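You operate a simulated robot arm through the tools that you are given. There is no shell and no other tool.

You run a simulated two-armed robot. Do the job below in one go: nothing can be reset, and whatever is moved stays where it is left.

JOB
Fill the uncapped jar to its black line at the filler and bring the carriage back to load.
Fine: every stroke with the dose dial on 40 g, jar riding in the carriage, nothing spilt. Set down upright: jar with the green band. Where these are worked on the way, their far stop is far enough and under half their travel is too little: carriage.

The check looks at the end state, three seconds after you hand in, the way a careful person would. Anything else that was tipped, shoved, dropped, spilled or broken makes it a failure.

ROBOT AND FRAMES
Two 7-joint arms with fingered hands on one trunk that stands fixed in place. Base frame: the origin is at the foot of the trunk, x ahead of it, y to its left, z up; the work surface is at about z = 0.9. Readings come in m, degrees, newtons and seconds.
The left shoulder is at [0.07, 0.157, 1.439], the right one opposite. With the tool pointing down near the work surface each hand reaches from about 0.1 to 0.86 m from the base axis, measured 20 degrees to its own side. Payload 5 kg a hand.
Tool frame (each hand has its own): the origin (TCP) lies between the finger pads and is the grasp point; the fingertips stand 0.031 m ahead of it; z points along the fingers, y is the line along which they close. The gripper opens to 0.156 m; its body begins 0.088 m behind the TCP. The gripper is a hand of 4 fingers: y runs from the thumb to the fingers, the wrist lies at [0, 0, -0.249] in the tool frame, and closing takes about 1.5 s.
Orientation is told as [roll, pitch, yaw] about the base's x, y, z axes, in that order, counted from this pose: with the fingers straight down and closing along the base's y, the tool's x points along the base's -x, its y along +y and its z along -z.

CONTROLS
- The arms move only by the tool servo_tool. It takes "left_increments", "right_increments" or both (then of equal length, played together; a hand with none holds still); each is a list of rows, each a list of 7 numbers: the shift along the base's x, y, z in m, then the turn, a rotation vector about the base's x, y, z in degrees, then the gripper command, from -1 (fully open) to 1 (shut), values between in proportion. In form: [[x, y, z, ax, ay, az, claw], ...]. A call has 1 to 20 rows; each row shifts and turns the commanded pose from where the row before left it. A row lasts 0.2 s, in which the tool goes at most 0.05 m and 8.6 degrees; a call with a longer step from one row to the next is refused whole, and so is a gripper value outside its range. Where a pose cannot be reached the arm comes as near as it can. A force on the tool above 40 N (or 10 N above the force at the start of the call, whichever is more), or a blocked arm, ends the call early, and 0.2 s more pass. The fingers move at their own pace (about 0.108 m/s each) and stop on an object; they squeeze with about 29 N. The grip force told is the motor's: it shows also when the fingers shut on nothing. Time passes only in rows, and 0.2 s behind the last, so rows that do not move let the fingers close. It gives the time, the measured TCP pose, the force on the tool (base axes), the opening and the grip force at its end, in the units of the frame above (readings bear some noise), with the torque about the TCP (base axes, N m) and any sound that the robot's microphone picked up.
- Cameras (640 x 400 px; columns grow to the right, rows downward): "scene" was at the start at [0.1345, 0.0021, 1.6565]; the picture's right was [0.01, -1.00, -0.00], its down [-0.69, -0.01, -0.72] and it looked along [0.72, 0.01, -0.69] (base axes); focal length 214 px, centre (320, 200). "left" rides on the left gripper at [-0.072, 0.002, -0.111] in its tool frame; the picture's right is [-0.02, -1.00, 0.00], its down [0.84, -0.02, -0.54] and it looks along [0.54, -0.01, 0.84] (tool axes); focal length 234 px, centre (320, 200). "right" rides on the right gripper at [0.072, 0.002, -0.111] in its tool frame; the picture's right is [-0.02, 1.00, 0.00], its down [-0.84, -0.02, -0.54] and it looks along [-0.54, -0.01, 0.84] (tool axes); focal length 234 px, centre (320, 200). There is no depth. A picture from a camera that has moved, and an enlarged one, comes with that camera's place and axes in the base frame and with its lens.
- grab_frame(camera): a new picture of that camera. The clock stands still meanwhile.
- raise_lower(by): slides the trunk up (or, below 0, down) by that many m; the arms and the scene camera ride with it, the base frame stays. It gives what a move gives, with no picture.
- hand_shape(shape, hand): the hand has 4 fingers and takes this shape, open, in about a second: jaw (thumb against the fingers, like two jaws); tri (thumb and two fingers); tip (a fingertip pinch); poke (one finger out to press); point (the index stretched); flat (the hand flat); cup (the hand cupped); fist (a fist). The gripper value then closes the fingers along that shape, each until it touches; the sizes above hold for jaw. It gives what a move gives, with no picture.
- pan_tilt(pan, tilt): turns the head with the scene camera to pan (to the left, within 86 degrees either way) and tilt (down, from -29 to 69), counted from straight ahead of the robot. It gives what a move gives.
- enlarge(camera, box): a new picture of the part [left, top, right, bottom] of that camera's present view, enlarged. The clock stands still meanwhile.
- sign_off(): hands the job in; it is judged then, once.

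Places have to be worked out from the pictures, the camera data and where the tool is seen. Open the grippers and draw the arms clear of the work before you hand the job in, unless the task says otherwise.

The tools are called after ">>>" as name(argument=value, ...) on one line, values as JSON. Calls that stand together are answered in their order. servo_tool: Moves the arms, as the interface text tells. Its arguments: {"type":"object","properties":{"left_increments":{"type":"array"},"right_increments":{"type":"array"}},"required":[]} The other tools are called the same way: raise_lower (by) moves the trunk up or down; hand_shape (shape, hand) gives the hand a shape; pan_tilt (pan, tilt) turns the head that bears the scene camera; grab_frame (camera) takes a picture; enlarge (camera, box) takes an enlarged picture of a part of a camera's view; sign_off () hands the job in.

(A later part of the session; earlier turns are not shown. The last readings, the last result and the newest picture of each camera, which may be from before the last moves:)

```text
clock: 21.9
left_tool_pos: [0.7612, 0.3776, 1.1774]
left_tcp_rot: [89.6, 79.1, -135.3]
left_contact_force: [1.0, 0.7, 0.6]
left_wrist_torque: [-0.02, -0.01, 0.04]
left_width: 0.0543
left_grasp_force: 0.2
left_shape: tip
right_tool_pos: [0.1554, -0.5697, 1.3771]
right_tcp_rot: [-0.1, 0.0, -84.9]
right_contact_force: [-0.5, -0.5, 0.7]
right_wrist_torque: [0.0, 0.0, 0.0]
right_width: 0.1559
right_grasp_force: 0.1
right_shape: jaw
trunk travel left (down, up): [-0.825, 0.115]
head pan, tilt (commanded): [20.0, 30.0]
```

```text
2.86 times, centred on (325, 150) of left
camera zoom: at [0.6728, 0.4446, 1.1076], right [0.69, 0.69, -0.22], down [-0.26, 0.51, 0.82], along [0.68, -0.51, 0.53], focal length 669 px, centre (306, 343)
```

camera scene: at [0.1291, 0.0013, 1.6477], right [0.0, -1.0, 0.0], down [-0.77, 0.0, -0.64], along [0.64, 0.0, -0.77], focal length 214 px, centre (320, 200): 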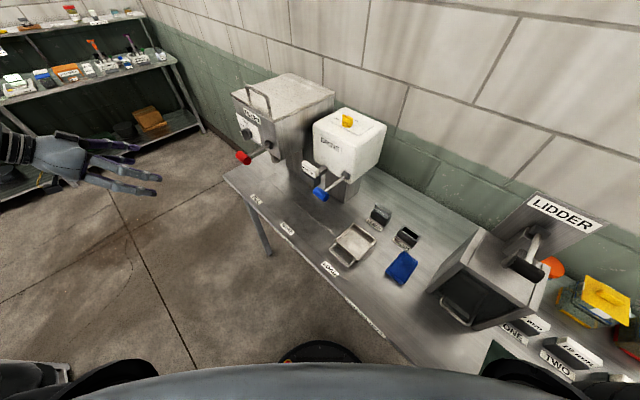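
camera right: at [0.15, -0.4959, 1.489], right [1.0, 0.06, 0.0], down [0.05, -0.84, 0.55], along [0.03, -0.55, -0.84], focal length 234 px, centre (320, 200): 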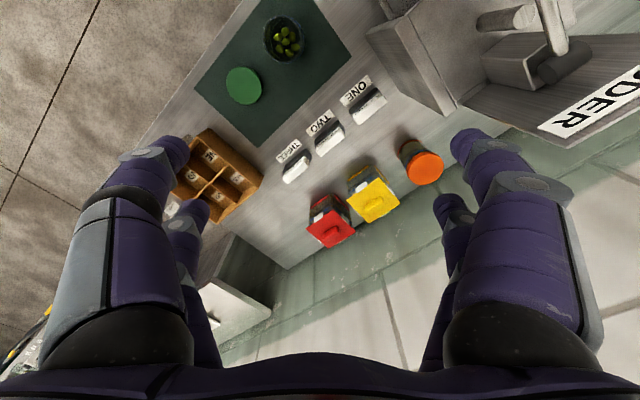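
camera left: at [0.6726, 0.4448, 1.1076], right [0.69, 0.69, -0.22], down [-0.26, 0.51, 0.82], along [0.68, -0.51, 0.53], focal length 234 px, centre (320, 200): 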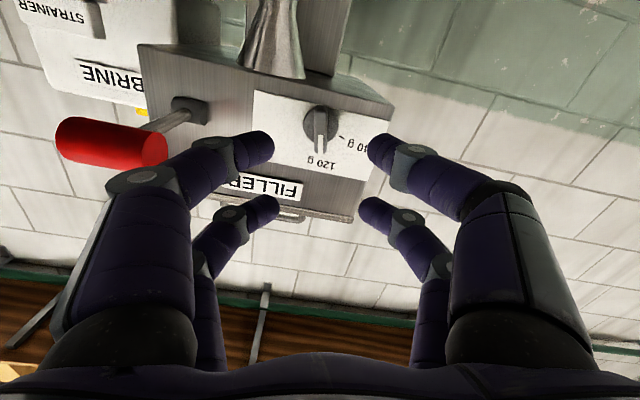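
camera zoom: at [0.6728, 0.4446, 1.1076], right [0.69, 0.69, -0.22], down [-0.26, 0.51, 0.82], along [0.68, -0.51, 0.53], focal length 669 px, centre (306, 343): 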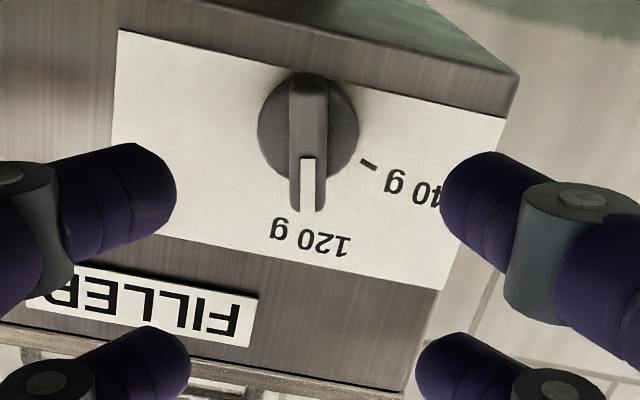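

The bar is parallel to the pads and centred sideways; the axis sits about 3.5 mm below my tool axis. I correct that and advance along the bench normal to ~2 cm short.

>>> servo_tool(left_increments=[[0.0141, -0.0141, -0.0035, 0, 0, 0, 0.3], [0.0141, -0.0141, 0, 0, 0, 0, 0.3], [0.0141, -0.0141, 0, 0, 0, 0, 0.3], [0.0141, -0.0141, 0, 0, 0, 0, 0.3], [0, 0, 0, 0, 0, 0, 0.3]])

>>> enlarge(camera="left", box=[220, 80, 420, 240])

>>> enlarge(camera="scene", box=[290, 160, 400, 250])

```text
clock: 23.1
left_tool_pos: [0.8196, 0.3204, 1.1744]
left_tcp_rot: [89.6, 79.1, -135.4]
left_contact_force: [0.5, 0.1, 0.7]
left_wrist_torque: [-0.01, -0.01, -0.01]
left_width: 0.0542
left_grasp_force: 0.0
left_shape: tip
right_tool_pos: [0.1548, -0.569, 1.3771]
right_tcp_rot: [0.0, -0.1, -84.9]
right_contact_force: [-0.3, -0.4, -1.0]
right_wrist_torque: [0.01, -0.02, -0.01]
right_width: 0.1559
right_grasp_force: 0.1
right_shape: jaw
trunk travel left (down, up): [-0.825, 0.115]
head pan, tilt (commanded): [20.0, 30.0]
```

```text
2.50 times, centred on (320, 160) of left
camera zoom: at [0.7308, 0.3883, 1.1036], right [0.69, 0.69, -0.21], down [-0.26, 0.51, 0.82], along [0.68, -0.51, 0.53], focal length 585 px, centre (320, 300)
```

zoom: 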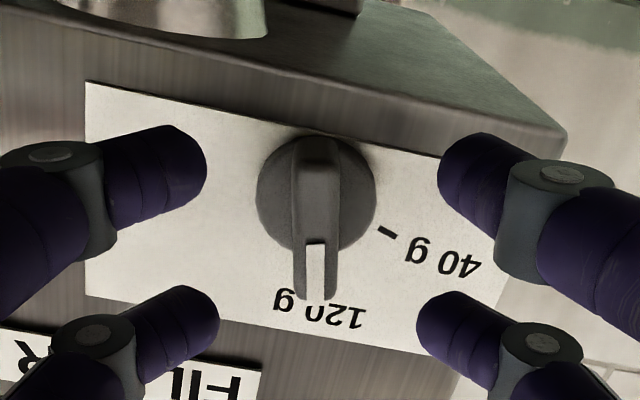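

```text
4.44 times, centred on (345, 205) of scene
camera zoom: at [0.1367, 0.0323, 1.6772], right [0.34, -0.94, 0.0], down [-0.47, -0.17, -0.87], along [0.81, 0.3, -0.5], focal length 953 px, centre (209, 178)
```

zoom: 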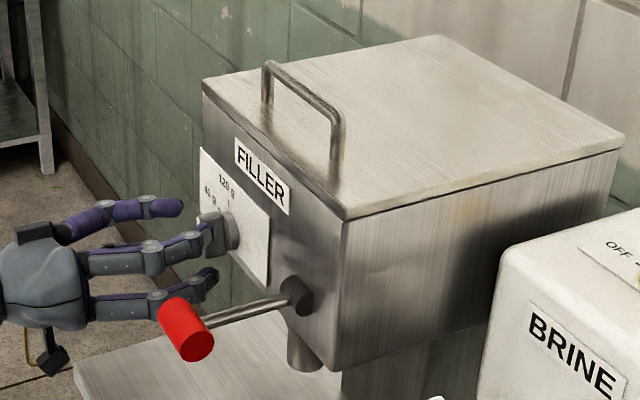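

Aligned, fingertips about 1 cm before the bar's front. I advance 2 cm more in small steps, then close on the bar.

>>> servo_tool(left_increments=[[0.0071, -0.0071, -0.001, 0, 0, 0, 0.3], [0.0071, -0.0071, -0.001, 0, 0, 0, 0.3], [0, 0, 0, 0, 0, 0, 0.3], [0, 0, 0, 0, 0, 0, 1], [0, 0, 0, 0, 0, 0, 1], [0, 0, 0, 0, 0, 0, 1], [0, 0, 0, 0, 0, 0, 1], [0, 0, 0, 0, 0, 0, 1]])

>>> enlarge(camera="left", box=[220, 80, 420, 240])

>>> enlarge(camera="scene", box=[290, 160, 400, 250])

```text
clock: 24.9
left_tool_pos: [0.8322, 0.3042, 1.17]
left_tcp_rot: [89.3, 78.9, -135.8]
left_contact_force: [-2.8, -4.4, -3.5]
left_wrist_torque: [-0.24, 0.11, -0.05]
left_width: 0.0028
left_grasp_force: 28.9
left_shape: tip
right_tool_pos: [0.1543, -0.5695, 1.3772]
right_tcp_rot: [-0.1, -0.1, -84.9]
right_contact_force: [1.0, -0.4, -0.5]
right_wrist_torque: [0.0, -0.01, -0.01]
right_width: 0.1557
right_grasp_force: 0.0
right_shape: jaw
trunk travel left (down, up): [-0.825, 0.115]
head pan, tilt (commanded): [20.0, 30.0]
```

```text
2.50 times, centred on (320, 160) of left
camera zoom: at [0.7432, 0.373, 1.1007], right [0.69, 0.69, -0.22], down [-0.26, 0.51, 0.82], along [0.68, -0.51, 0.53], focal length 585 px, centre (320, 300)
```

zoom: 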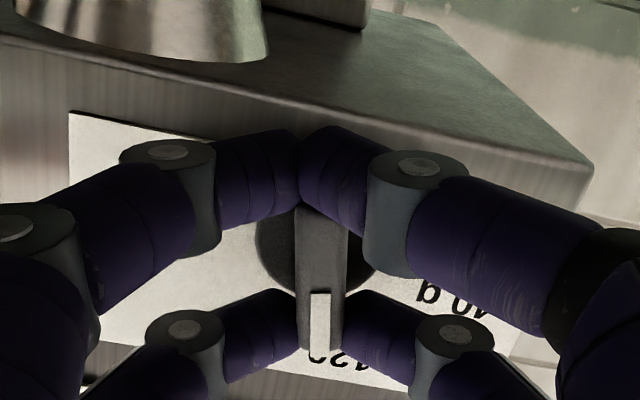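

```text
4.44 times, centred on (345, 205) of scene
camera zoom: at [0.137, 0.0315, 1.6772], right [0.34, -0.94, 0.0], down [-0.47, -0.17, -0.87], along [0.81, 0.3, -0.5], focal length 953 px, centre (209, 178)
```

zoom: 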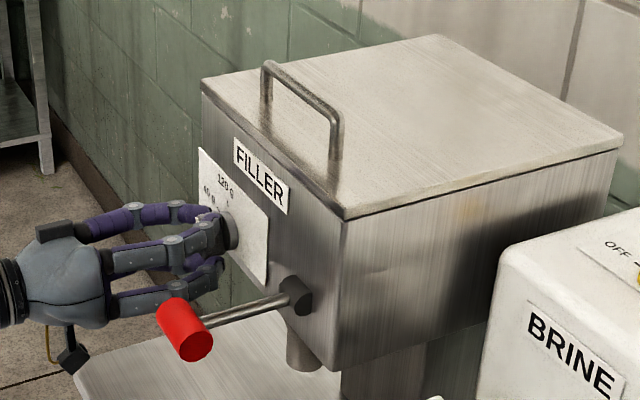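

The upper fingertip pair straddles the pointer end but the lower pair slipped under the bar: the knob axis is about 8 mm above my tool axis (z≈1.178). I open slightly, shift up, and close again.

>>> servo_tool(left_increments=[[0, 0, 0, 0, 0, 0, 0.3], [0, 0, 0, 0, 0, 0, 0.3], [0, 0, 0, 0, 0, 0, 0.3], [-0.0014, -0.0014, 0.002, 0, 0, 0, 0.3], [0, 0, 0.002, 0, 0, 0, 0.3], [0, 0, 0, 0, 0, 0, 0.3], [0, 0, 0, 0, 0, 0, 1], [0, 0, 0, 0, 0, 0, 1], [0, 0, 0, 0, 0, 0, 1], [0, 0, 0, 0, 0, 0, 1], [0, 0, 0, 0, 0, 0, 1]])

>>> enlarge(camera="left", box=[220, 80, 420, 240])

```text
clock: 27.3
left_tool_pos: [0.8294, 0.3054, 1.1744]
left_tcp_rot: [89.5, 78.9, -135.5]
left_contact_force: [3.3, -1.1, 0.5]
left_wrist_torque: [-0.01, 0.03, 0.05]
left_width: 0.0093
left_grasp_force: 29.0
left_shape: tip
right_tool_pos: [0.1549, -0.57, 1.3774]
right_tcp_rot: [-0.1, -0.1, -84.8]
right_contact_force: [0.6, 0.4, -0.1]
right_wrist_torque: [0.0, 0.03, 0.0]
right_width: 0.156
right_grasp_force: 0.1
right_shape: jaw
trunk travel left (down, up): [-0.825, 0.115]
head pan, tilt (commanded): [20.0, 30.0]
```

```text
2.50 times, centred on (320, 160) of left
camera zoom: at [0.7418, 0.3721, 1.1045], right [0.69, 0.69, -0.22], down [-0.26, 0.51, 0.82], along [0.68, -0.51, 0.53], focal length 585 px, centre (320, 300)
```

zoom: 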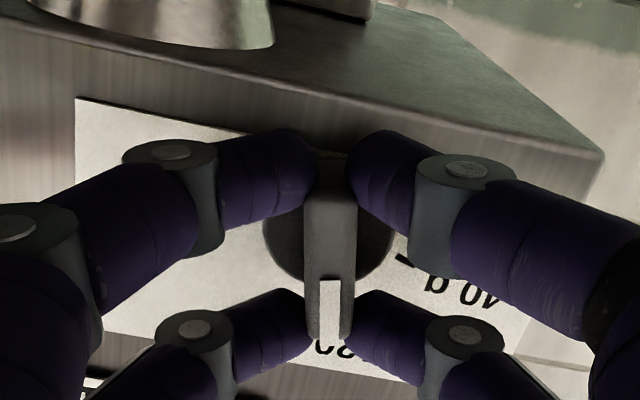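

Now all four fingertips hold the bar (width 9 mm). I turn it about the knob axis toward 40 g, first about 30°.

>>> servo_tool(left_increments=[[-0.0003, -0.0003, 0.0003, -5.3, 5.3, 0, 1], [-0.0003, -0.0003, 0.0003, -5.3, 5.3, 0, 1], [-0.0003, -0.0003, 0.0003, -5.3, 5.3, 0, 1], [-0.0003, -0.0003, 0.0003, -5.3, 5.3, 0, 1]])

>>> enlarge(camera="left", box=[220, 80, 420, 240])

>>> enlarge(camera="scene", box=[290, 160, 400, 250])

```text
clock: 28.3
left_tool_pos: [0.8302, 0.3045, 1.1752]
left_tcp_rot: [89.8, 48.9, -135.1]
left_contact_force: [10.7, -1.1, 0.5]
left_wrist_torque: [0.01, 0.01, 0.11]
left_width: 0.0088
left_grasp_force: 28.6
left_shape: tip
right_tool_pos: [0.1563, -0.5693, 1.3766]
right_tcp_rot: [-0.2, 0.0, -84.8]
right_contact_force: [0.4, 0.6, -0.4]
right_wrist_torque: [0.03, 0.02, -0.01]
right_width: 0.1558
right_grasp_force: 0.0
right_shape: jaw
trunk travel left (down, up): [-0.825, 0.115]
head pan, tilt (commanded): [20.0, 30.0]
```

```text
2.50 times, centred on (320, 160) of left
camera zoom: at [0.718, 0.3485, 1.1233], right [0.52, 0.52, -0.68], down [0.02, 0.79, 0.62], along [0.85, -0.33, 0.4], focal length 585 px, centre (320, 300)
```

zoom: 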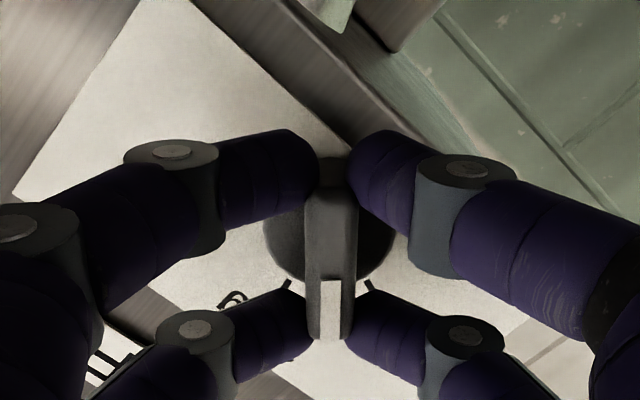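

```text
4.44 times, centred on (345, 205) of scene
camera zoom: at [0.1393, 0.0317, 1.677], right [0.34, -0.94, 0.0], down [-0.47, -0.17, -0.87], along [0.81, 0.3, -0.5], focal length 953 px, centre (209, 178)
```

zoom: 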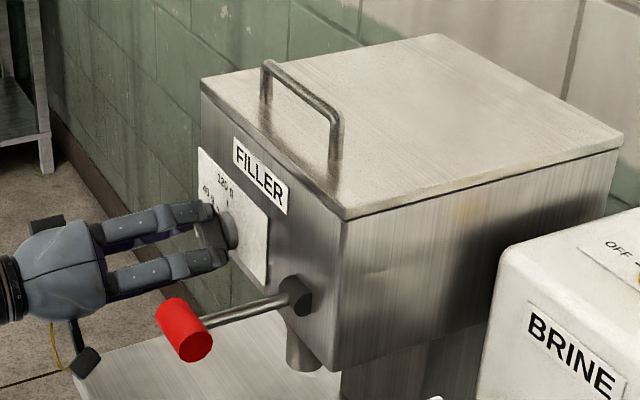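

The knob turns with the hand; the two ticks are now symmetric on either side of the pointer, so another 30° is needed.

>>> servo_tool(left_increments=[[-0.0003, -0.0003, 0.0003, -5.3, 5.3, 0, 1], [-0.0003, -0.0003, 0.0003, -5.3, 5.3, 0, 1], [-0.0003, -0.0003, 0.0003, -5.3, 5.3, 0, 1], [-0.0003, -0.0003, 0.0003, -5.3, 5.3, 0, 1], [0, 0, 0, 0, 0, 0, 1]])

>>> enlarge(camera="left", box=[220, 80, 420, 240])

```text
clock: 29.5
left_tool_pos: [0.8313, 0.3042, 1.1765]
left_tcp_rot: [90.0, 18.7, -134.8]
left_contact_force: [19.8, 4.9, 7.4]
left_wrist_torque: [-0.05, -0.17, 0.33]
left_width: 0.0085
left_grasp_force: 28.7
left_shape: tip
right_tool_pos: [0.1575, -0.5687, 1.3768]
right_tcp_rot: [-0.3, -0.1, -85.0]
right_contact_force: [0.1, -0.4, -0.7]
right_wrist_torque: [-0.01, -0.03, 0.01]
right_width: 0.156
right_grasp_force: 0.1
right_shape: jaw
trunk travel left (down, up): [-0.825, 0.115]
head pan, tilt (commanded): [20.0, 30.0]
```

```text
2.50 times, centred on (320, 160) of left
camera zoom: at [0.7041, 0.3344, 1.1556], right [0.21, 0.21, -0.95], down [0.18, 0.95, 0.25], along [0.96, -0.22, 0.16], focal length 585 px, centre (320, 300)
```

zoom: 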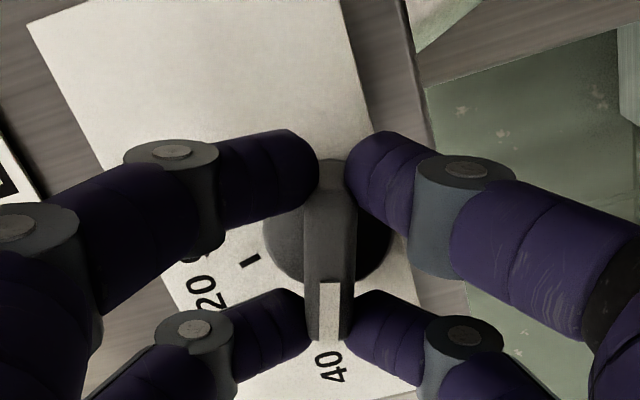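

The pointer now points at "40". I open the fingers in place, then back off along the normal and check the dial.

>>> servo_tool(left_increments=[[0, 0, 0, 0, 0, 0, 0.3], [0, 0, 0, 0, 0, 0, 0.3], [0, 0, 0, 0, 0, 0, 0.3], [-0.0071, 0.0071, 0, 0, 0, 0, 0.3], [-0.0141, 0.0141, 0, 0, 0, 0, 0.3], [-0.0212, 0.0212, 0, 0, 0, 0, 0.3], [-0.0283, 0.0283, 0, 0, 0, 0, 0.3], [-0.0283, 0.0283, 0, 0, 0, 0, 0.3], [0, 0, 0, 0, 0, 0, 0.3]])

>>> enlarge(camera="left", box=[220, 60, 420, 220])

>>> enlarge(camera="scene", box=[312, 180, 360, 245])

```text
clock: 31.5
left_tool_pos: [0.7289, 0.4016, 1.1763]
left_tcp_rot: [90.0, 19.0, -135.1]
left_contact_force: [-0.7, -0.1, -0.2]
left_wrist_torque: [-0.01, 0.02, -0.01]
left_width: 0.0544
left_grasp_force: 0.0
left_shape: tip
right_tool_pos: [0.1552, -0.5697, 1.3778]
right_tcp_rot: [-0.1, -0.1, -84.8]
right_contact_force: [0.9, 0.6, -0.5]
right_wrist_torque: [0.03, 0.03, -0.01]
right_width: 0.1558
right_grasp_force: 0.1
right_shape: jaw
trunk travel left (down, up): [-0.825, 0.115]
head pan, tilt (commanded): [20.0, 30.0]
```

```text
2.50 times, centred on (320, 140) of left
camera zoom: at [0.6029, 0.4309, 1.1543], right [0.21, 0.21, -0.95], down [0.18, 0.95, 0.25], along [0.96, -0.23, 0.16], focal length 585 px, centre (320, 350)
```

zoom: 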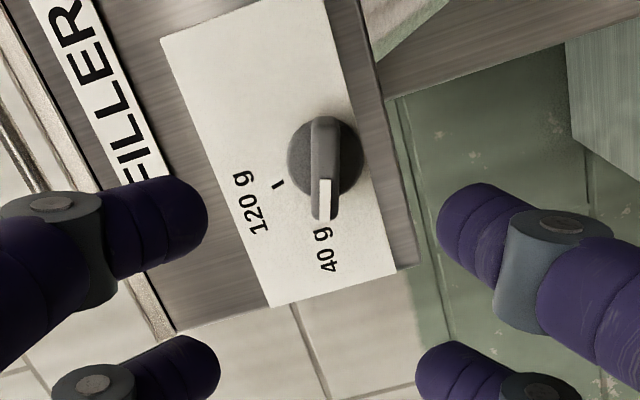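

```text
6.15 times, centred on (336, 212) of scene
camera zoom: at [0.1382, 0.0315, 1.6771], right [0.34, -0.94, 0.0], down [-0.47, -0.17, -0.87], along [0.81, 0.3, -0.5], focal length 1320 px, centre (222, 123)
```

zoom: 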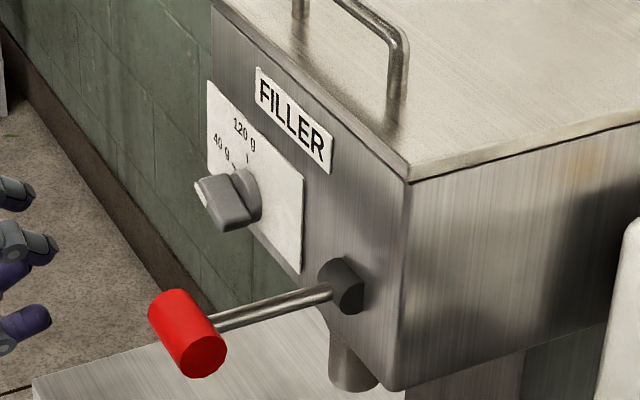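

The dial now reads 40 g. I draw the left hand back out of the way and start bringing the right hand down and over toward the jar, keeping well above it.

>>> servo_tool(left_increments=[[-0.03, 0.025, 0.01, 0, 0, 0, 0.3], [-0.03, 0.025, 0.01, 0, 0, 0, 0.3], [-0.03, 0.02, 0.01, 0, 0, 0, 0.3], [-0.03, 0.02, 0.01, 0, 0, 0, 0.3], [-0.03, 0.01, 0, 0, 0, 0, 0.3], [0, 0, 0, 0, 0, 0, 0.3], [0, 0, 0, 0, 0, 0, 0.3]], right_increments=[[0, 0, -0.03, 0, 0, 0, -1], [0, 0, -0.03, 0, 0, 0, -1], [-0.01, 0.01, -0.03, 0, 0, 0, -1], [-0.01, 0.01, -0.03, 0, 0, 0, -1], [-0.01, 0.01, -0.03, 0, 0, 0, -1], [-0.01, 0.01, -0.03, 0, 0, 0, -1], [-0.01, 0.01, -0.01, 0, 0, 0, -1]])

>>> grab_frame(camera="right")

```text
clock: 33.1
left_tool_pos: [0.5794, 0.5022, 1.217]
left_tcp_rot: [90.0, 19.0, -135.1]
left_contact_force: [0.2, 0.3, 0.4]
left_wrist_torque: [0.02, 0.01, 0.02]
left_width: 0.0547
left_grasp_force: 0.0
left_shape: tip
right_tool_pos: [0.18, -0.5455, 1.2867]
right_tcp_rot: [-0.1, -0.1, -84.9]
right_contact_force: [0.1, 0.6, 0.8]
right_wrist_torque: [0.0, -0.01, 0.03]
right_width: 0.1557
right_grasp_force: 0.0
right_shape: jaw
right hand out of reach, approached as far as the arm can: row 1, 2, 3, 4, 5, 6, 7
trunk travel left (down, up): [-0.825, 0.115]
head pan, tilt (commanded): [20.0, 30.0]
```

```text
taken
camera right: at [0.1752, -0.4731, 1.3976], right [1.0, 0.07, 0.0], down [0.06, -0.84, 0.55], along [0.03, -0.55, -0.84], focal length 234 px, centre (320, 200)
```

right: 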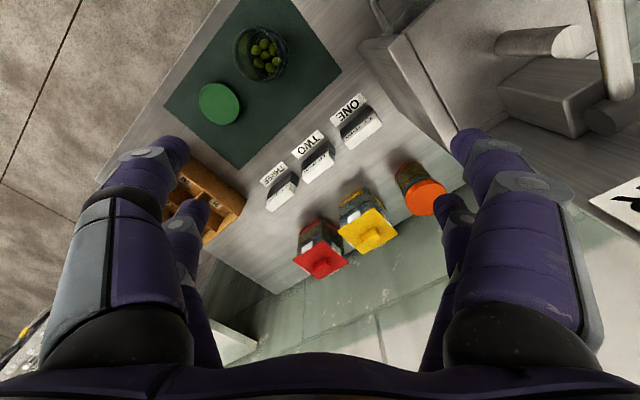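

The right arm cannot fold to that spot with the wrist at shoulder height. I raise the trunk so the shoulder stands higher, then descend toward the jar again.

>>> raise_lower(by=0.11)

>>> servo_tool(right_increments=[[0, -0.01, -0.04, 0, 0, 0, -1], [0, -0.01, -0.04, 0, 0, 0, -1], [0, -0.01, -0.04, 0, 0, 0, -1], [0, 0, -0.04, 0, 0, 0, -1], [0, 0, -0.03, 0, 0, 0, -1]])

>>> grab_frame(camera="right")

```text
clock: 34.5
left_tool_pos: [0.5785, 0.5032, 1.3274]
left_tcp_rot: [90.0, 19.0, -135.1]
left_contact_force: [0.0, 0.3, -0.2]
left_wrist_torque: [0.04, 0.01, -0.01]
left_width: 0.0547
left_grasp_force: 0.1
left_shape: tip
right_tool_pos: [0.1791, -0.5452, 1.3975]
right_tcp_rot: [-0.1, -0.2, -84.9]
right_contact_force: [-0.3, 0.2, -0.5]
right_wrist_torque: [0.0, 0.0, -0.02]
right_width: 0.156
right_grasp_force: 0.0
right_shape: jaw
trunk travel left (down, up): [-0.935, 0.005]
head pan, tilt (commanded): [20.0, 30.0]
```

```text
clock: 35.7
left_tool_pos: [0.58, 0.5029, 1.3278]
left_tcp_rot: [90.1, 19.0, -135.0]
left_contact_force: [-0.7, -0.4, -0.5]
left_wrist_torque: [0.0, 0.01, 0.0]
left_width: 0.0546
left_grasp_force: 0.1
left_shape: tip
right_tool_pos: [0.2062, -0.5567, 1.2785]
right_tcp_rot: [-0.1, 0.0, -84.9]
right_contact_force: [0.3, 0.7, -0.1]
right_wrist_torque: [0.0, 0.0, 0.01]
right_width: 0.156
right_grasp_force: 0.0
right_shape: jaw
right hand out of reach, approached as far as the arm can: row 1, 2, 3, 4
trunk travel left (down, up): [-0.935, 0.005]
head pan, tilt (commanded): [20.0, 30.0]
```

```text
taken
camera right: at [0.2008, -0.4846, 1.3902], right [1.0, 0.06, 0.0], down [0.06, -0.84, 0.55], along [0.03, -0.55, -0.84], focal length 234 px, centre (320, 200)
```

right: 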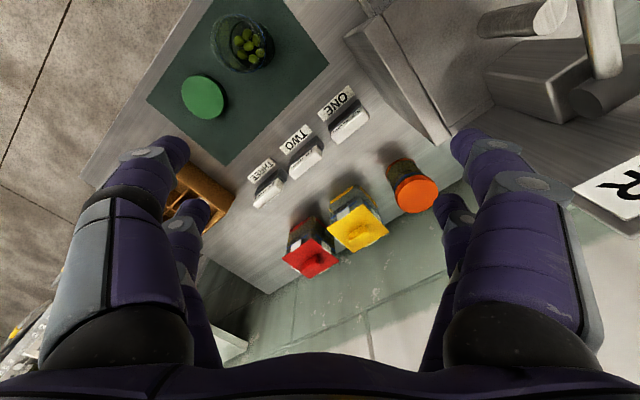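

The arm keeps drifting toward +x, which suggests a joint limit tied to the hand's yaw. I close the fingers part-way and try a different yaw while moving toward the jar at this height.

>>> servo_tool(right_increments=[[-0.01, 0, 0, 0, 0, 8.5, -0.5], [-0.01, 0, 0, 0, 0, 8.5, -0.5], [-0.01, 0, 0, 0, 0, 8.5, -0.5], [-0.01, 0, 0, 0, 0, 8.5, -0.5], [-0.01, 0, 0, 0, 0, 8.5, -0.5]])

>>> pan_tilt(pan=-60, tilt=35)

>>> grab_frame(camera="scene")

```text
clock: 36.9
left_tool_pos: [0.5768, 0.5024, 1.3291]
left_tcp_rot: [90.0, 19.0, -135.0]
left_contact_force: [-0.6, 0.5, -0.2]
left_wrist_torque: [0.04, 0.0, 0.04]
left_width: 0.0546
left_grasp_force: 0.1
left_shape: tip
right_tool_pos: [0.2093, -0.5472, 1.2819]
right_tcp_rot: [-0.1, -0.2, -42.3]
right_contact_force: [0.5, 0.5, -0.5]
right_wrist_torque: [0.01, -0.04, 0.01]
right_width: 0.1173
right_grasp_force: 0.0
right_shape: jaw
right hand out of reach, approached as far as the arm can: row 1, 2, 3, 5
trunk travel left (down, up): [-0.935, 0.005]
head pan, tilt (commanded): [20.0, 30.0]
```

```text
clock: 38.4
left_tool_pos: [0.5792, 0.5034, 1.3264]
left_tcp_rot: [90.0, 19.0, -135.1]
left_contact_force: [0.0, 0.3, -0.2]
left_wrist_torque: [0.02, 0.0, 0.03]
left_width: 0.0548
left_grasp_force: 0.0
left_shape: tip
right_tool_pos: [0.2103, -0.5487, 1.2817]
right_tcp_rot: [0.0, -0.2, -42.5]
right_contact_force: [0.5, -0.6, 0.4]
right_wrist_torque: [0.01, 0.02, 0.03]
right_width: 0.1172
right_grasp_force: 0.0
right_shape: jaw
trunk travel left (down, up): [-0.935, 0.005]
head pan, tilt (commanded): [-60.0, 35.0]
```

```text
taken
camera scene: at [0.0964, -0.0754, 1.7794], right [-0.87, -0.5, 0.0], down [-0.29, 0.5, -0.82], along [0.41, -0.71, -0.57], focal length 214 px, centre (320, 200)
```

scene: 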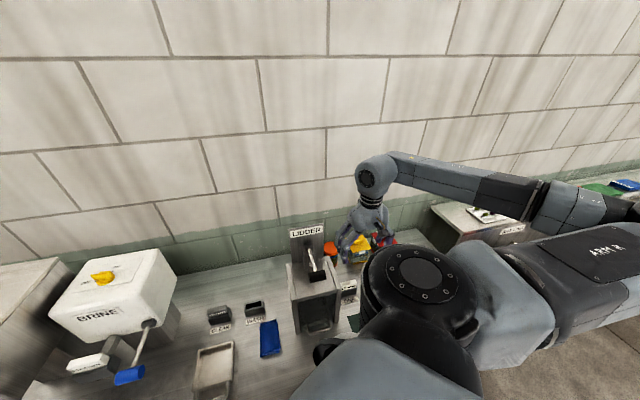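

The arm is folded with the elbow far back; coming in along the bench front from LOAD at low height should give a better posture. I raise the hand, swing it back over the LIDDER at z 1.40 toward the LOAD area.

>>> servo_tool(right_increments=[[0, 0, 0.04, 0, 0, 0, -0.5], [0, 0, 0.04, 0, 0, 0, -0.5], [0, 0, 0.04, 0, 0, 0, -0.5], [0.038, 0.02, 0, 0, 0, 0, -0.5], [0.038, 0.02, 0, 0, 0, 0, -0.5], [0.038, 0.02, 0, 0, 0, 0, -0.5], [0.038, 0.02, 0, 0, 0, 0, -0.5], [0.038, 0.02, 0, 0, 0, 0, -0.5], [0.015, 0.043, 0, 0, 0, 0, -0.5], [0.015, 0.043, 0, 0, 0, 0, -0.5], [0.015, 0.043, 0, 0, 0, 0, -0.5], [0.015, 0.043, 0, 0, 0, 0, -0.5], [0.01, 0.043, 0, 0, 0, 0, -0.5], [0.005, 0.043, 0, 0, 0, 0, -0.5], [0, 0.043, 0, 0, 0, 0, -0.5]])

>>> grab_frame(camera="scene")

>>> grab_frame(camera="right")

```text
clock: 41.6
left_tool_pos: [0.5804, 0.5037, 1.3271]
left_tcp_rot: [89.9, 18.9, -135.2]
left_contact_force: [1.1, -0.3, 0.6]
left_wrist_torque: [0.0, -0.01, -0.04]
left_width: 0.0545
left_grasp_force: 0.1
left_shape: tip
right_tool_pos: [0.4768, -0.1463, 1.3992]
right_tcp_rot: [-0.2, 0.0, -42.3]
right_contact_force: [0.4, -0.5, -0.5]
right_wrist_torque: [-0.03, 0.02, -0.02]
right_width: 0.1171
right_grasp_force: 0.1
right_shape: jaw
trunk travel left (down, up): [-0.935, 0.005]
head pan, tilt (commanded): [-60.0, 35.0]
```

```text
taken
camera scene: at [0.0982, -0.0747, 1.7793], right [-0.87, -0.5, 0.0], down [-0.29, 0.5, -0.82], along [0.41, -0.71, -0.57], focal length 214 px, centre (320, 200)
```

scene: 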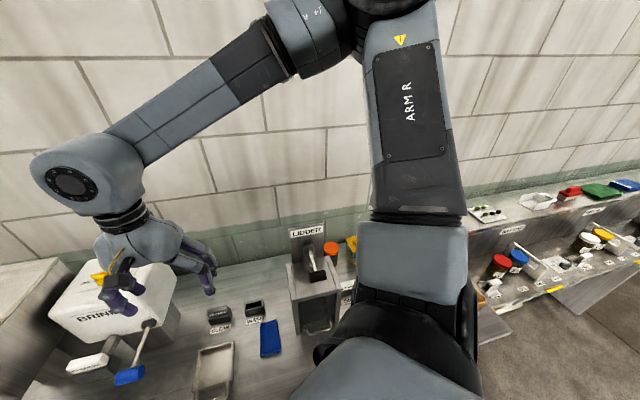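

```text
taken
camera right: at [0.425, -0.0955, 1.511], right [0.69, 0.72, 0.0], down [0.61, -0.58, 0.55], along [0.39, -0.38, -0.84], focal length 234 px, centre (320, 200)
```

right: 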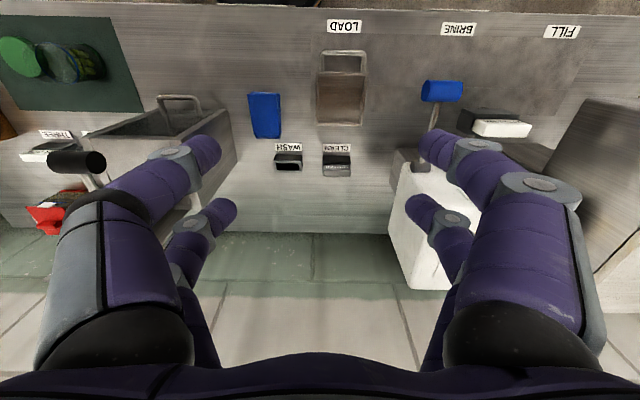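

Now the elbow is up and outboard. I lower the hand over the front part of the bench near LOAD, then will travel along the bench front toward the jar at about z 1.12.

>>> servo_tool(right_increments=[[-0.0096, 0.0027, -0.04, 0, 0, 0, -0.5], [-0.0096, 0.0027, -0.04, 0, 0, 0, -0.5], [-0.0096, 0.0027, -0.04, 0, 0, 0, -0.5], [-0.0096, 0.0027, -0.04, 0, 0, 0, -0.5], [-0.0096, 0.0027, -0.04, 0, 0, 0, -0.5], [-0.0096, 0.0027, -0.04, 0, 0, 0, -0.5], [-0.0096, 0.0027, -0.035, 0, 0, 0, -0.5], [0, 0, 0, 0, 0, 0, -0.5]])

>>> servo_tool(right_increments=[[-0.025, -0.025, 0, 0, 0, 0, -0.5], [-0.025, -0.025, 0, 0, 0, 0, -0.5], [-0.025, -0.025, 0, 0, 0, 0, -0.5], [-0.025, -0.025, 0, 0, 0, 0, -0.5], [-0.025, -0.025, 0, 0, 0, 0, -0.5]])

>>> grab_frame(camera="scene")

>>> grab_frame(camera="right")

```text
clock: 43.4
left_tool_pos: [0.5786, 0.5027, 1.3273]
left_tcp_rot: [90.1, 19.0, -135.2]
left_contact_force: [-0.2, 1.1, 0.4]
left_wrist_torque: [0.0, -0.01, -0.02]
left_width: 0.0547
left_grasp_force: 0.1
left_shape: tip
right_tool_pos: [0.4438, -0.2251, 1.1685]
right_tcp_rot: [0.0, 0.6, -42.2]
right_contact_force: [-1.6, -0.1, -0.9]
right_wrist_torque: [0.0, 0.02, 0.02]
right_width: 0.117
right_grasp_force: 0.1
right_shape: jaw
right hand out of reach, approached as far as the arm can: row 2, 3, 4, 5, 6, 7
trunk travel left (down, up): [-0.935, 0.005]
head pan, tilt (commanded): [-60.0, 35.0]
```

```text
clock: 44.5
left_tool_pos: [0.5845, 0.5067, 1.3233]
left_tcp_rot: [90.0, 18.7, -135.1]
left_contact_force: [1.0, -0.2, -0.2]
left_wrist_torque: [0.03, -0.02, -0.02]
left_width: 0.0549
left_grasp_force: 0.2
left_shape: tip
right_tool_pos: [0.3479, -0.3235, 1.1708]
right_tcp_rot: [1.1, -0.5, -42.0]
right_contact_force: [16.4, 25.2, -10.0]
right_wrist_torque: [-0.42, 0.41, 0.34]
right_width: 0.1139
right_grasp_force: 0.0
right_shape: jaw
trunk travel left (down, up): [-0.935, 0.005]
head pan, tilt (commanded): [-60.0, 35.0]
stopped in row 5 (right hand): the force on the tool passed its limit at 54 N (the readings are from after the stop); the commanded pose is now the measured one
```

```text
taken
camera scene: at [0.1038, -0.0683, 1.7789], right [-0.86, -0.5, 0.01], down [-0.29, 0.49, -0.82], along [0.41, -0.71, -0.57], focal length 214 px, centre (320, 200)
```

scene: 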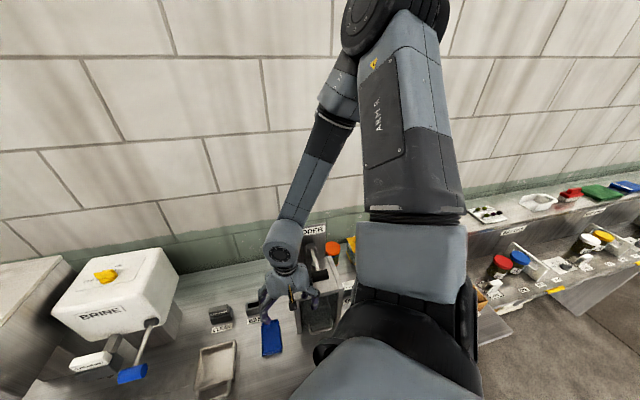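

```text
taken
camera right: at [0.2936, -0.2742, 1.2828], right [0.69, 0.73, 0.02], down [0.6, -0.58, 0.55], along [0.41, -0.37, -0.83], focal length 234 px, centre (320, 200)
```

right: 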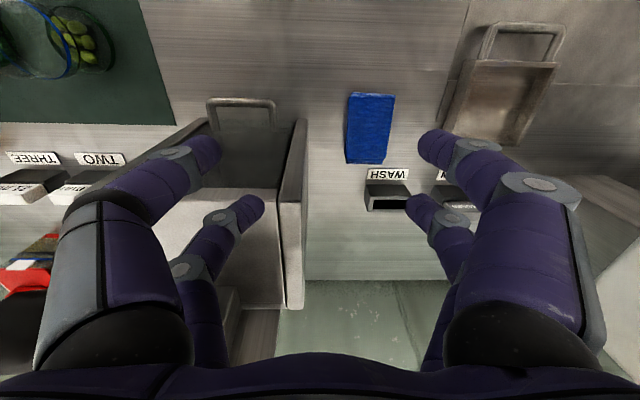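

The call stopped on contact: the left-hand fingers touched the LIDDER's lever handle. I back off along the bench at once and inspect the LIDDER.

>>> servo_tool(right_increments=[[0.02, 0.02, 0, 0, 0, 0, -0.5], [0.025, 0.025, 0, 0, 0, 0, -0.5], [0.025, 0.025, 0.02, 0, 0, 0, -0.5], [0.02, 0.025, 0.03, 0, 0, 0, -0.5]])

>>> grab_frame(camera="right")

>>> enlarge(camera="scene", box=[220, 200, 400, 380])

```text
clock: 45.5
left_tool_pos: [0.5783, 0.5021, 1.3283]
left_tcp_rot: [90.0, 19.1, -135.1]
left_contact_force: [-0.2, -0.7, 0.3]
left_wrist_torque: [0.01, 0.01, 0.03]
left_width: 0.0548
left_grasp_force: 0.0
left_shape: tip
right_tool_pos: [0.4297, -0.2339, 1.2249]
right_tcp_rot: [1.0, -0.5, -42.3]
right_contact_force: [-1.6, -0.7, -0.5]
right_wrist_torque: [0.0, -0.03, -0.03]
right_width: 0.1172
right_grasp_force: 0.1
right_shape: jaw
trunk travel left (down, up): [-0.935, 0.005]
head pan, tilt (commanded): [-60.0, 35.0]
```

```text
taken
camera right: at [0.3748, -0.1844, 1.3356], right [0.69, 0.72, 0.02], down [0.6, -0.58, 0.55], along [0.41, -0.37, -0.83], focal length 234 px, centre (320, 200)
```

right: 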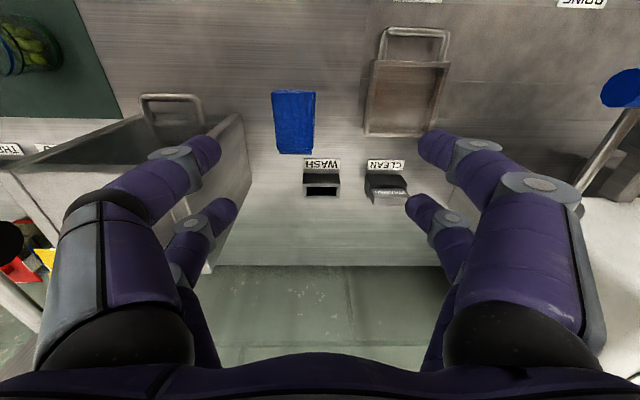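

```text
2.22 times, centred on (310, 290) of scene
camera zoom: at [0.0933, -0.0752, 1.7795], right [-0.87, -0.5, 0.0], down [-0.29, 0.5, -0.82], along [0.41, -0.71, -0.57], focal length 477 px, centre (342, 0)
```

zoom: 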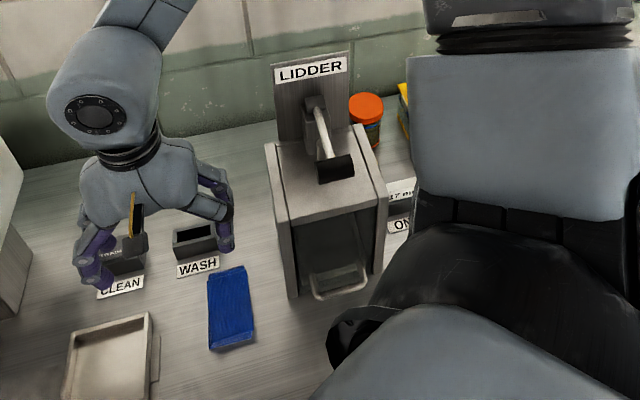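

The LIDDER looks unchanged. The arm's minimum fold radius stops it near the body, so I will go back high over the LIDDER and descend behind the jar (between jar and the ONE/TWO blocks), then slide the open fingers around the jar horizontally.

>>> servo_tool(right_increments=[[0, 0, 0.045, -1, 0.5, -2.7, -0.5], [0, 0, 0.045, 0, 0, 0, -0.5], [0, 0, 0.045, 0, 0, 0, -0.5], [0, 0, 0.045, 0, 0, 0, -0.5], [-0.004, -0.041, 0, 0, 0, 0, -0.5], [-0.004, -0.041, 0, 0, 0, 0, -0.5], [-0.004, -0.041, 0, 0, 0, 0, -0.5], [-0.004, -0.041, 0, 0, 0, 0, -0.5], [-0.004, -0.041, 0, 0, 0, 0, -0.5], [-0.035, -0.024, 0, 0, 0, 0, -0.5], [-0.035, -0.024, 0, 0, 0, 0, -0.5], [-0.035, -0.024, 0, 0, 0, 0, -0.5], [-0.035, -0.024, 0, 0, 0, 0, -0.5], [-0.035, -0.024, 0, 0, 0, 0, -0.5], [-0.035, -0.024, 0, 0, 0, 0, -0.5], [-0.02, -0.02, 0, 0, 0, 0, -0.5], [0, 0, 0, 0, 0, 0, -0.5]])

>>> grab_frame(camera="right")

>>> grab_frame(camera="scene")

```text
clock: 49.1
left_tool_pos: [0.5798, 0.5038, 1.3266]
left_tcp_rot: [90.0, 19.0, -135.1]
left_contact_force: [-0.4, -0.1, -0.1]
left_wrist_torque: [0.0, -0.03, -0.02]
left_width: 0.0547
left_grasp_force: 0.0
left_shape: tip
right_tool_pos: [0.1826, -0.6034, 1.402]
right_tcp_rot: [-0.1, -0.9, -44.8]
right_contact_force: [0.8, 0.8, 0.1]
right_wrist_torque: [-0.04, 0.06, -0.02]
right_width: 0.1173
right_grasp_force: 0.0
right_shape: jaw
trunk travel left (down, up): [-0.935, 0.005]
head pan, tilt (commanded): [-60.0, 35.0]
```

```text
taken
camera right: at [0.1309, -0.5497, 1.5124], right [0.72, 0.69, 0.0], down [0.58, -0.6, 0.56], along [0.38, -0.4, -0.83], focal length 234 px, centre (320, 200)
```

right: 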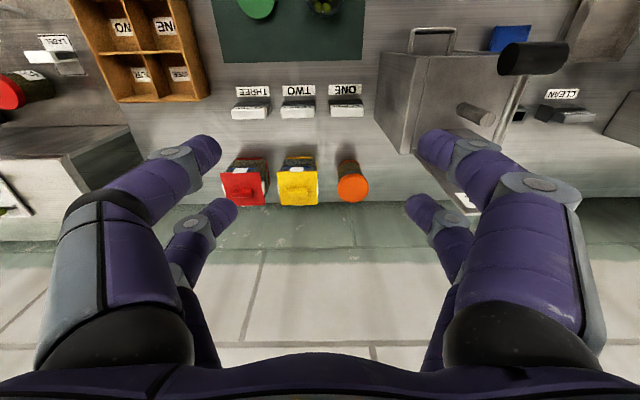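

```text
taken
camera scene: at [0.0965, -0.0738, 1.7794], right [-0.87, -0.5, 0.0], down [-0.29, 0.5, -0.82], along [0.41, -0.71, -0.57], focal length 214 px, centre (320, 200)
```

scene: 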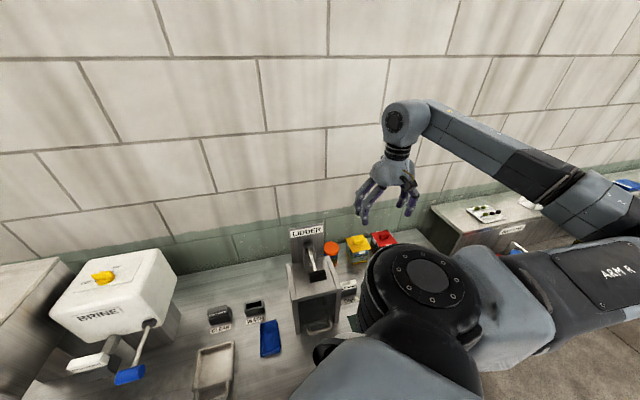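

This posture reached its target cleanly. I descend behind the jar, watching for reach warnings.

>>> servo_tool(right_increments=[[0, 0, -0.04, 0, 0, 0, -0.9], [0, 0, -0.04, 0, 0, 0, -0.9], [-0.002, 0.002, -0.04, 0, 0, 0, -0.9], [-0.002, 0.002, -0.04, 0, 0, 0, -0.9], [-0.002, 0.002, -0.04, 0, 0, 0, -0.9], [-0.002, 0.002, -0.04, 0, 0, 0, -0.9], [0, 0, 0, 0, 0, 0, -0.9]])

>>> grab_frame(camera="right")

>>> grab_frame(camera="scene")

```text
clock: 50.7
left_tool_pos: [0.5785, 0.5031, 1.3275]
left_tcp_rot: [90.0, 19.0, -135.2]
left_contact_force: [-1.2, -0.3, 0.2]
left_wrist_torque: [0.02, 0.02, -0.02]
left_width: 0.0546
left_grasp_force: 0.1
left_shape: tip
right_tool_pos: [0.1911, -0.5873, 1.1661]
right_tcp_rot: [0.0, -0.7, -44.9]
right_contact_force: [-0.3, 0.4, -0.4]
right_wrist_torque: [-0.01, -0.02, 0.0]
right_width: 0.1481
right_grasp_force: 0.1
right_shape: jaw
right hand out of reach, approached as far as the arm can: row 2
trunk travel left (down, up): [-0.935, 0.005]
head pan, tilt (commanded): [-60.0, 35.0]
```

```text
taken
camera right: at [0.1391, -0.5336, 1.2765], right [0.72, 0.69, 0.0], down [0.57, -0.6, 0.56], along [0.38, -0.4, -0.83], focal length 234 px, centre (320, 200)
```

right: 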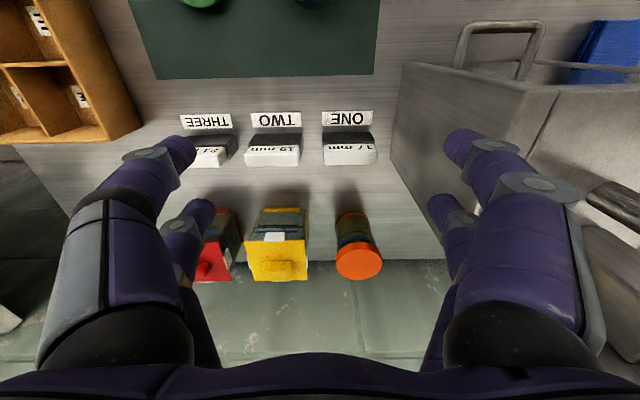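

```text
taken
camera scene: at [0.0951, -0.0735, 1.7795], right [-0.87, -0.5, 0.0], down [-0.29, 0.5, -0.82], along [0.41, -0.71, -0.57], focal length 214 px, centre (320, 200)
```

scene: 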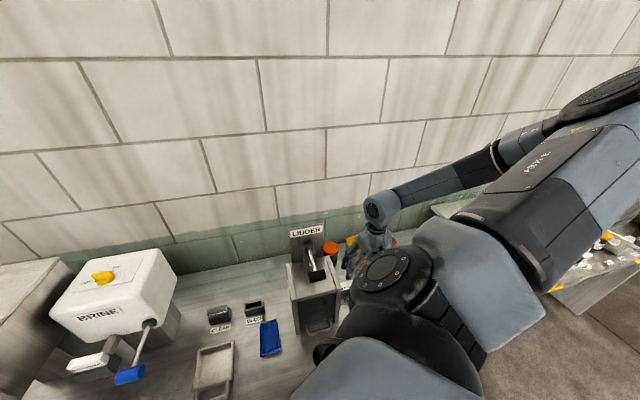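

Posture is fine here. I narrow the opening to about 12.5 cm so the fingers stay clear of the LIDDER side, and descend between the mat and the blocks.

>>> servo_tool(right_increments=[[-0.005, 0.002, 0, 0, 0, 0, -0.6], [-0.005, 0.003, -0.02, 0, 0, 0, -0.6], [-0.004, 0.003, -0.03, 0, 0, 0, -0.6], [-0.003, 0.003, -0.03, 0, 0, 0, -0.6], [-0.002, 0.002, -0.03, 0, 0, 0, -0.6], [-0.002, 0.002, -0.03, 0, 0, 0, -0.6], [0, 0, 0, 0, 0, 0, -0.6]])

>>> grab_frame(camera="right")

```text
clock: 52.3
left_tool_pos: [0.5788, 0.5019, 1.3275]
left_tcp_rot: [90.0, 19.0, -135.1]
left_contact_force: [-0.2, 0.8, 0.3]
left_wrist_torque: [-0.03, 0.01, -0.03]
left_width: 0.0546
left_grasp_force: 0.1
left_shape: tip
right_tool_pos: [0.1729, -0.5741, 1.0276]
right_tcp_rot: [-0.1, -0.8, -44.9]
right_contact_force: [0.0, -0.7, 0.8]
right_wrist_torque: [-0.02, 0.0, -0.02]
right_width: 0.1252
right_grasp_force: 0.0
right_shape: jaw
trunk travel left (down, up): [-0.935, 0.005]
head pan, tilt (commanded): [-60.0, 35.0]
```

```text
taken
camera right: at [0.1206, -0.5205, 1.1378], right [0.72, 0.69, 0.0], down [0.57, -0.6, 0.56], along [0.38, -0.4, -0.83], focal length 234 px, centre (320, 200)
```

right: 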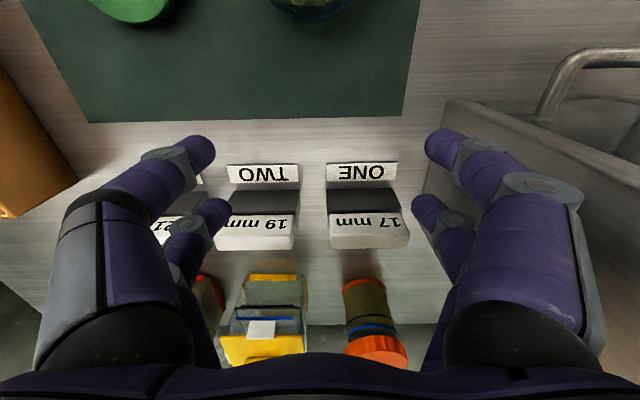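

The jar sits just ahead of the picture's top edge, almost in line (u ≈ -0.288). I lower to z 0.985 and slide half way toward it, then look.

>>> servo_tool(right_increments=[[-0.003, -0.003, -0.02, 0, 0, 0, -0.6], [0, 0, -0.022, 0, 0, 0, -0.6], [-0.012, 0.012, 0, 0, 0, 0, -0.6], [-0.012, 0.012, 0, 0, 0, 0, -0.6], [-0.012, 0.012, 0, 0, 0, 0, -0.6], [0, 0, 0, 0, 0, 0, -0.6]])

>>> grab_frame(camera="right")

```text
clock: 53.7
left_tool_pos: [0.5786, 0.5031, 1.327]
left_tcp_rot: [90.0, 19.0, -135.2]
left_contact_force: [0.2, 0.3, 0.0]
left_wrist_torque: [-0.02, 0.0, 0.0]
left_width: 0.0548
left_grasp_force: 0.1
left_shape: tip
right_tool_pos: [0.1323, -0.5392, 0.9846]
right_tcp_rot: [-0.1, -0.8, -44.9]
right_contact_force: [-0.1, -0.2, -0.5]
right_wrist_torque: [0.0, 0.0, 0.0]
right_width: 0.1248
right_grasp_force: 0.0
right_shape: jaw
trunk travel left (down, up): [-0.935, 0.005]
head pan, tilt (commanded): [-60.0, 35.0]
```

```text
taken
camera right: at [0.0816, -0.486, 1.0954], right [0.72, 0.69, 0.0], down [0.57, -0.6, 0.56], along [0.38, -0.4, -0.83], focal length 234 px, centre (320, 200)
```

right: 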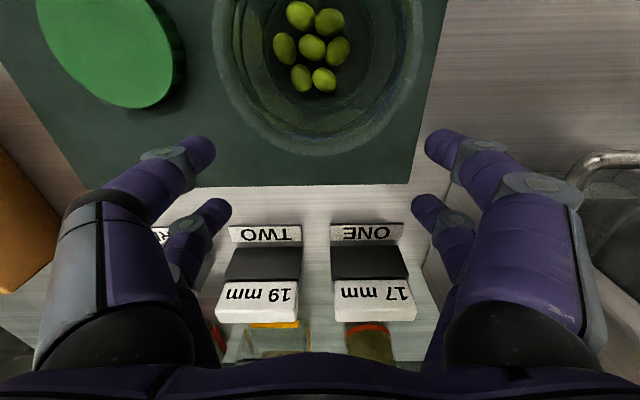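

The jar is now in clear view: centre about n=0.403, u=-0.287, diameter ~7.5 cm, in line with the hand. The loose green lid is near the left fingers, so I narrow the opening to ~10.5 cm and slide the fingers around the jar.

>>> servo_tool(right_increments=[[0, 0, 0, 0, 0, 0, -0.35], [0, 0, 0, 0, 0, 0, -0.35], [-0.01, 0.01, 0, 0, 0, 0, -0.35], [-0.01, 0.01, 0, 0, 0, 0, -0.35], [-0.01, 0.01, 0, 0, 0, 0, -0.35], [-0.01, 0.01, 0, 0, 0, 0, -0.35], [-0.01, 0.0107, 0, 0, 0, 0, -0.35], [0, 0, 0, 0, 0, 0, -0.35]])

>>> grab_frame(camera="right")

```text
clock: 55.5
left_tool_pos: [0.5795, 0.5014, 1.3274]
left_tcp_rot: [90.0, 19.0, -135.1]
left_contact_force: [-0.8, -0.7, 0.0]
left_wrist_torque: [-0.01, 0.0, -0.01]
left_width: 0.0549
left_grasp_force: 0.1
left_shape: tip
right_tool_pos: [0.0823, -0.4888, 0.9843]
right_tcp_rot: [-0.1, -0.9, -44.9]
right_contact_force: [0.0, 0.2, 0.4]
right_wrist_torque: [0.01, 0.02, -0.03]
right_width: 0.1057
right_grasp_force: 0.1
right_shape: jaw
trunk travel left (down, up): [-0.935, 0.005]
head pan, tilt (commanded): [-60.0, 35.0]
```

```text
taken
camera right: at [0.0319, -0.435, 1.0948], right [0.72, 0.69, 0.0], down [0.58, -0.6, 0.56], along [0.38, -0.4, -0.83], focal length 234 px, centre (320, 200)
```

right: 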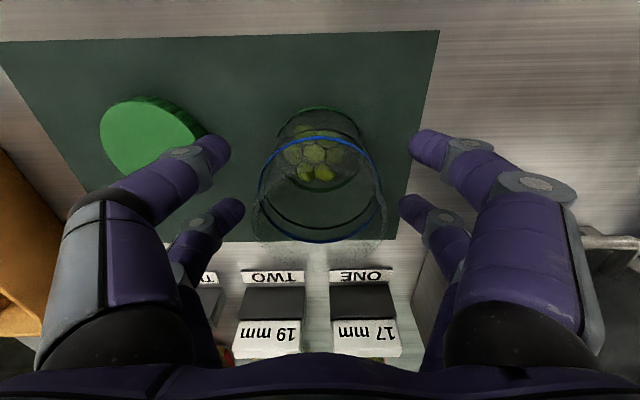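

The jar is centred between the fingers. I lower 1.8 cm and close gently to the end.

>>> servo_tool(right_increments=[[0, 0, -0.009, 0, 0, 0, -0.35], [0, 0, -0.009, 0, 0, 0, -0.35], [0, 0, 0, 0, 0, 0, 0], [0, 0, 0, 0, 0, 0, 0.4], [0, 0, 0, 0, 0, 0, 0.8], [0, 0, 0, 0, 0, 0, 1], [0, 0, 0, 0, 0, 0, 1], [0, 0, 0, 0, 0, 0, 1]])

>>> grab_frame(camera="right")

```text
clock: 57.3
left_tool_pos: [0.5784, 0.5027, 1.3287]
left_tcp_rot: [90.0, 19.0, -135.1]
left_contact_force: [-1.0, -0.4, -1.1]
left_wrist_torque: [0.01, 0.0, 0.0]
left_width: 0.0548
left_grasp_force: 0.0
left_shape: tip
right_tool_pos: [0.0818, -0.4892, 0.9665]
right_tcp_rot: [-0.1, -0.7, -45.0]
right_contact_force: [0.6, -0.3, 0.1]
right_wrist_torque: [0.01, 0.01, 0.03]
right_width: 0.0483
right_grasp_force: 28.9
right_shape: jaw
trunk travel left (down, up): [-0.935, 0.005]
head pan, tilt (commanded): [-60.0, 35.0]
```

```text
taken
camera right: at [0.0318, -0.4355, 1.0769], right [0.72, 0.69, 0.0], down [0.58, -0.6, 0.56], along [0.38, -0.4, -0.83], focal length 234 px, centre (320, 200)
```

right: 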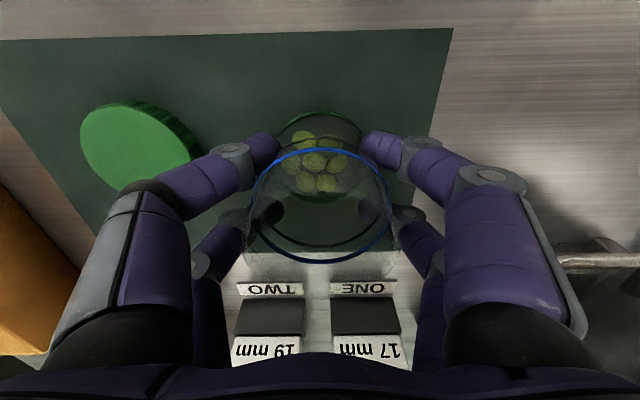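

The grip holds at 29 N with both pairs wrapped evenly. I lift slowly by 4 cm and check.

>>> servo_tool(right_increments=[[0, 0, 0.005, 0, 0, 0, 1], [0, 0, 0.01, 0, 0, 0, 1], [0, 0, 0.01, 0, 0, 0, 1], [0, 0, 0.01, 0, 0, 0, 1], [0, 0, 0.005, 0, 0, 0, 1], [0, 0, 0, 0, 0, 0, 1]])

>>> grab_frame(camera="right")

```text
clock: 58.7
left_tool_pos: [0.5798, 0.5014, 1.3275]
left_tcp_rot: [89.9, 19.1, -135.1]
left_contact_force: [0.4, 0.0, -0.6]
left_wrist_torque: [-0.02, -0.02, -0.01]
left_width: 0.0547
left_grasp_force: 0.0
left_shape: tip
right_tool_pos: [0.082, -0.4893, 1.0059]
right_tcp_rot: [-0.1, -0.8, -44.8]
right_contact_force: [0.0, -0.8, -2.0]
right_wrist_torque: [0.04, -0.01, 0.0]
right_width: 0.0482
right_grasp_force: 28.7
right_shape: jaw
trunk travel left (down, up): [-0.935, 0.005]
head pan, tilt (commanded): [-60.0, 35.0]
```

```text
taken
camera right: at [0.0311, -0.436, 1.1167], right [0.72, 0.69, 0.0], down [0.58, -0.6, 0.56], along [0.38, -0.4, -0.83], focal length 234 px, centre (320, 200)
```

right: 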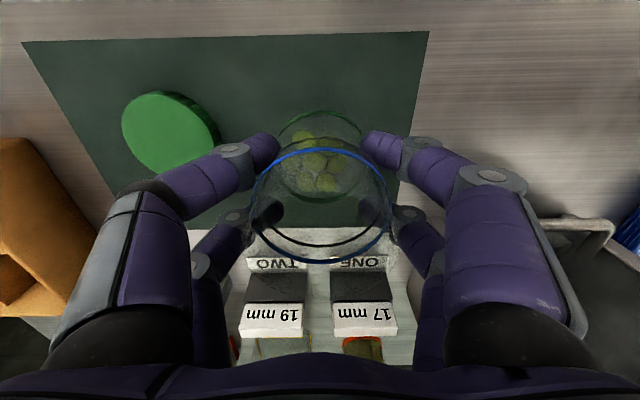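

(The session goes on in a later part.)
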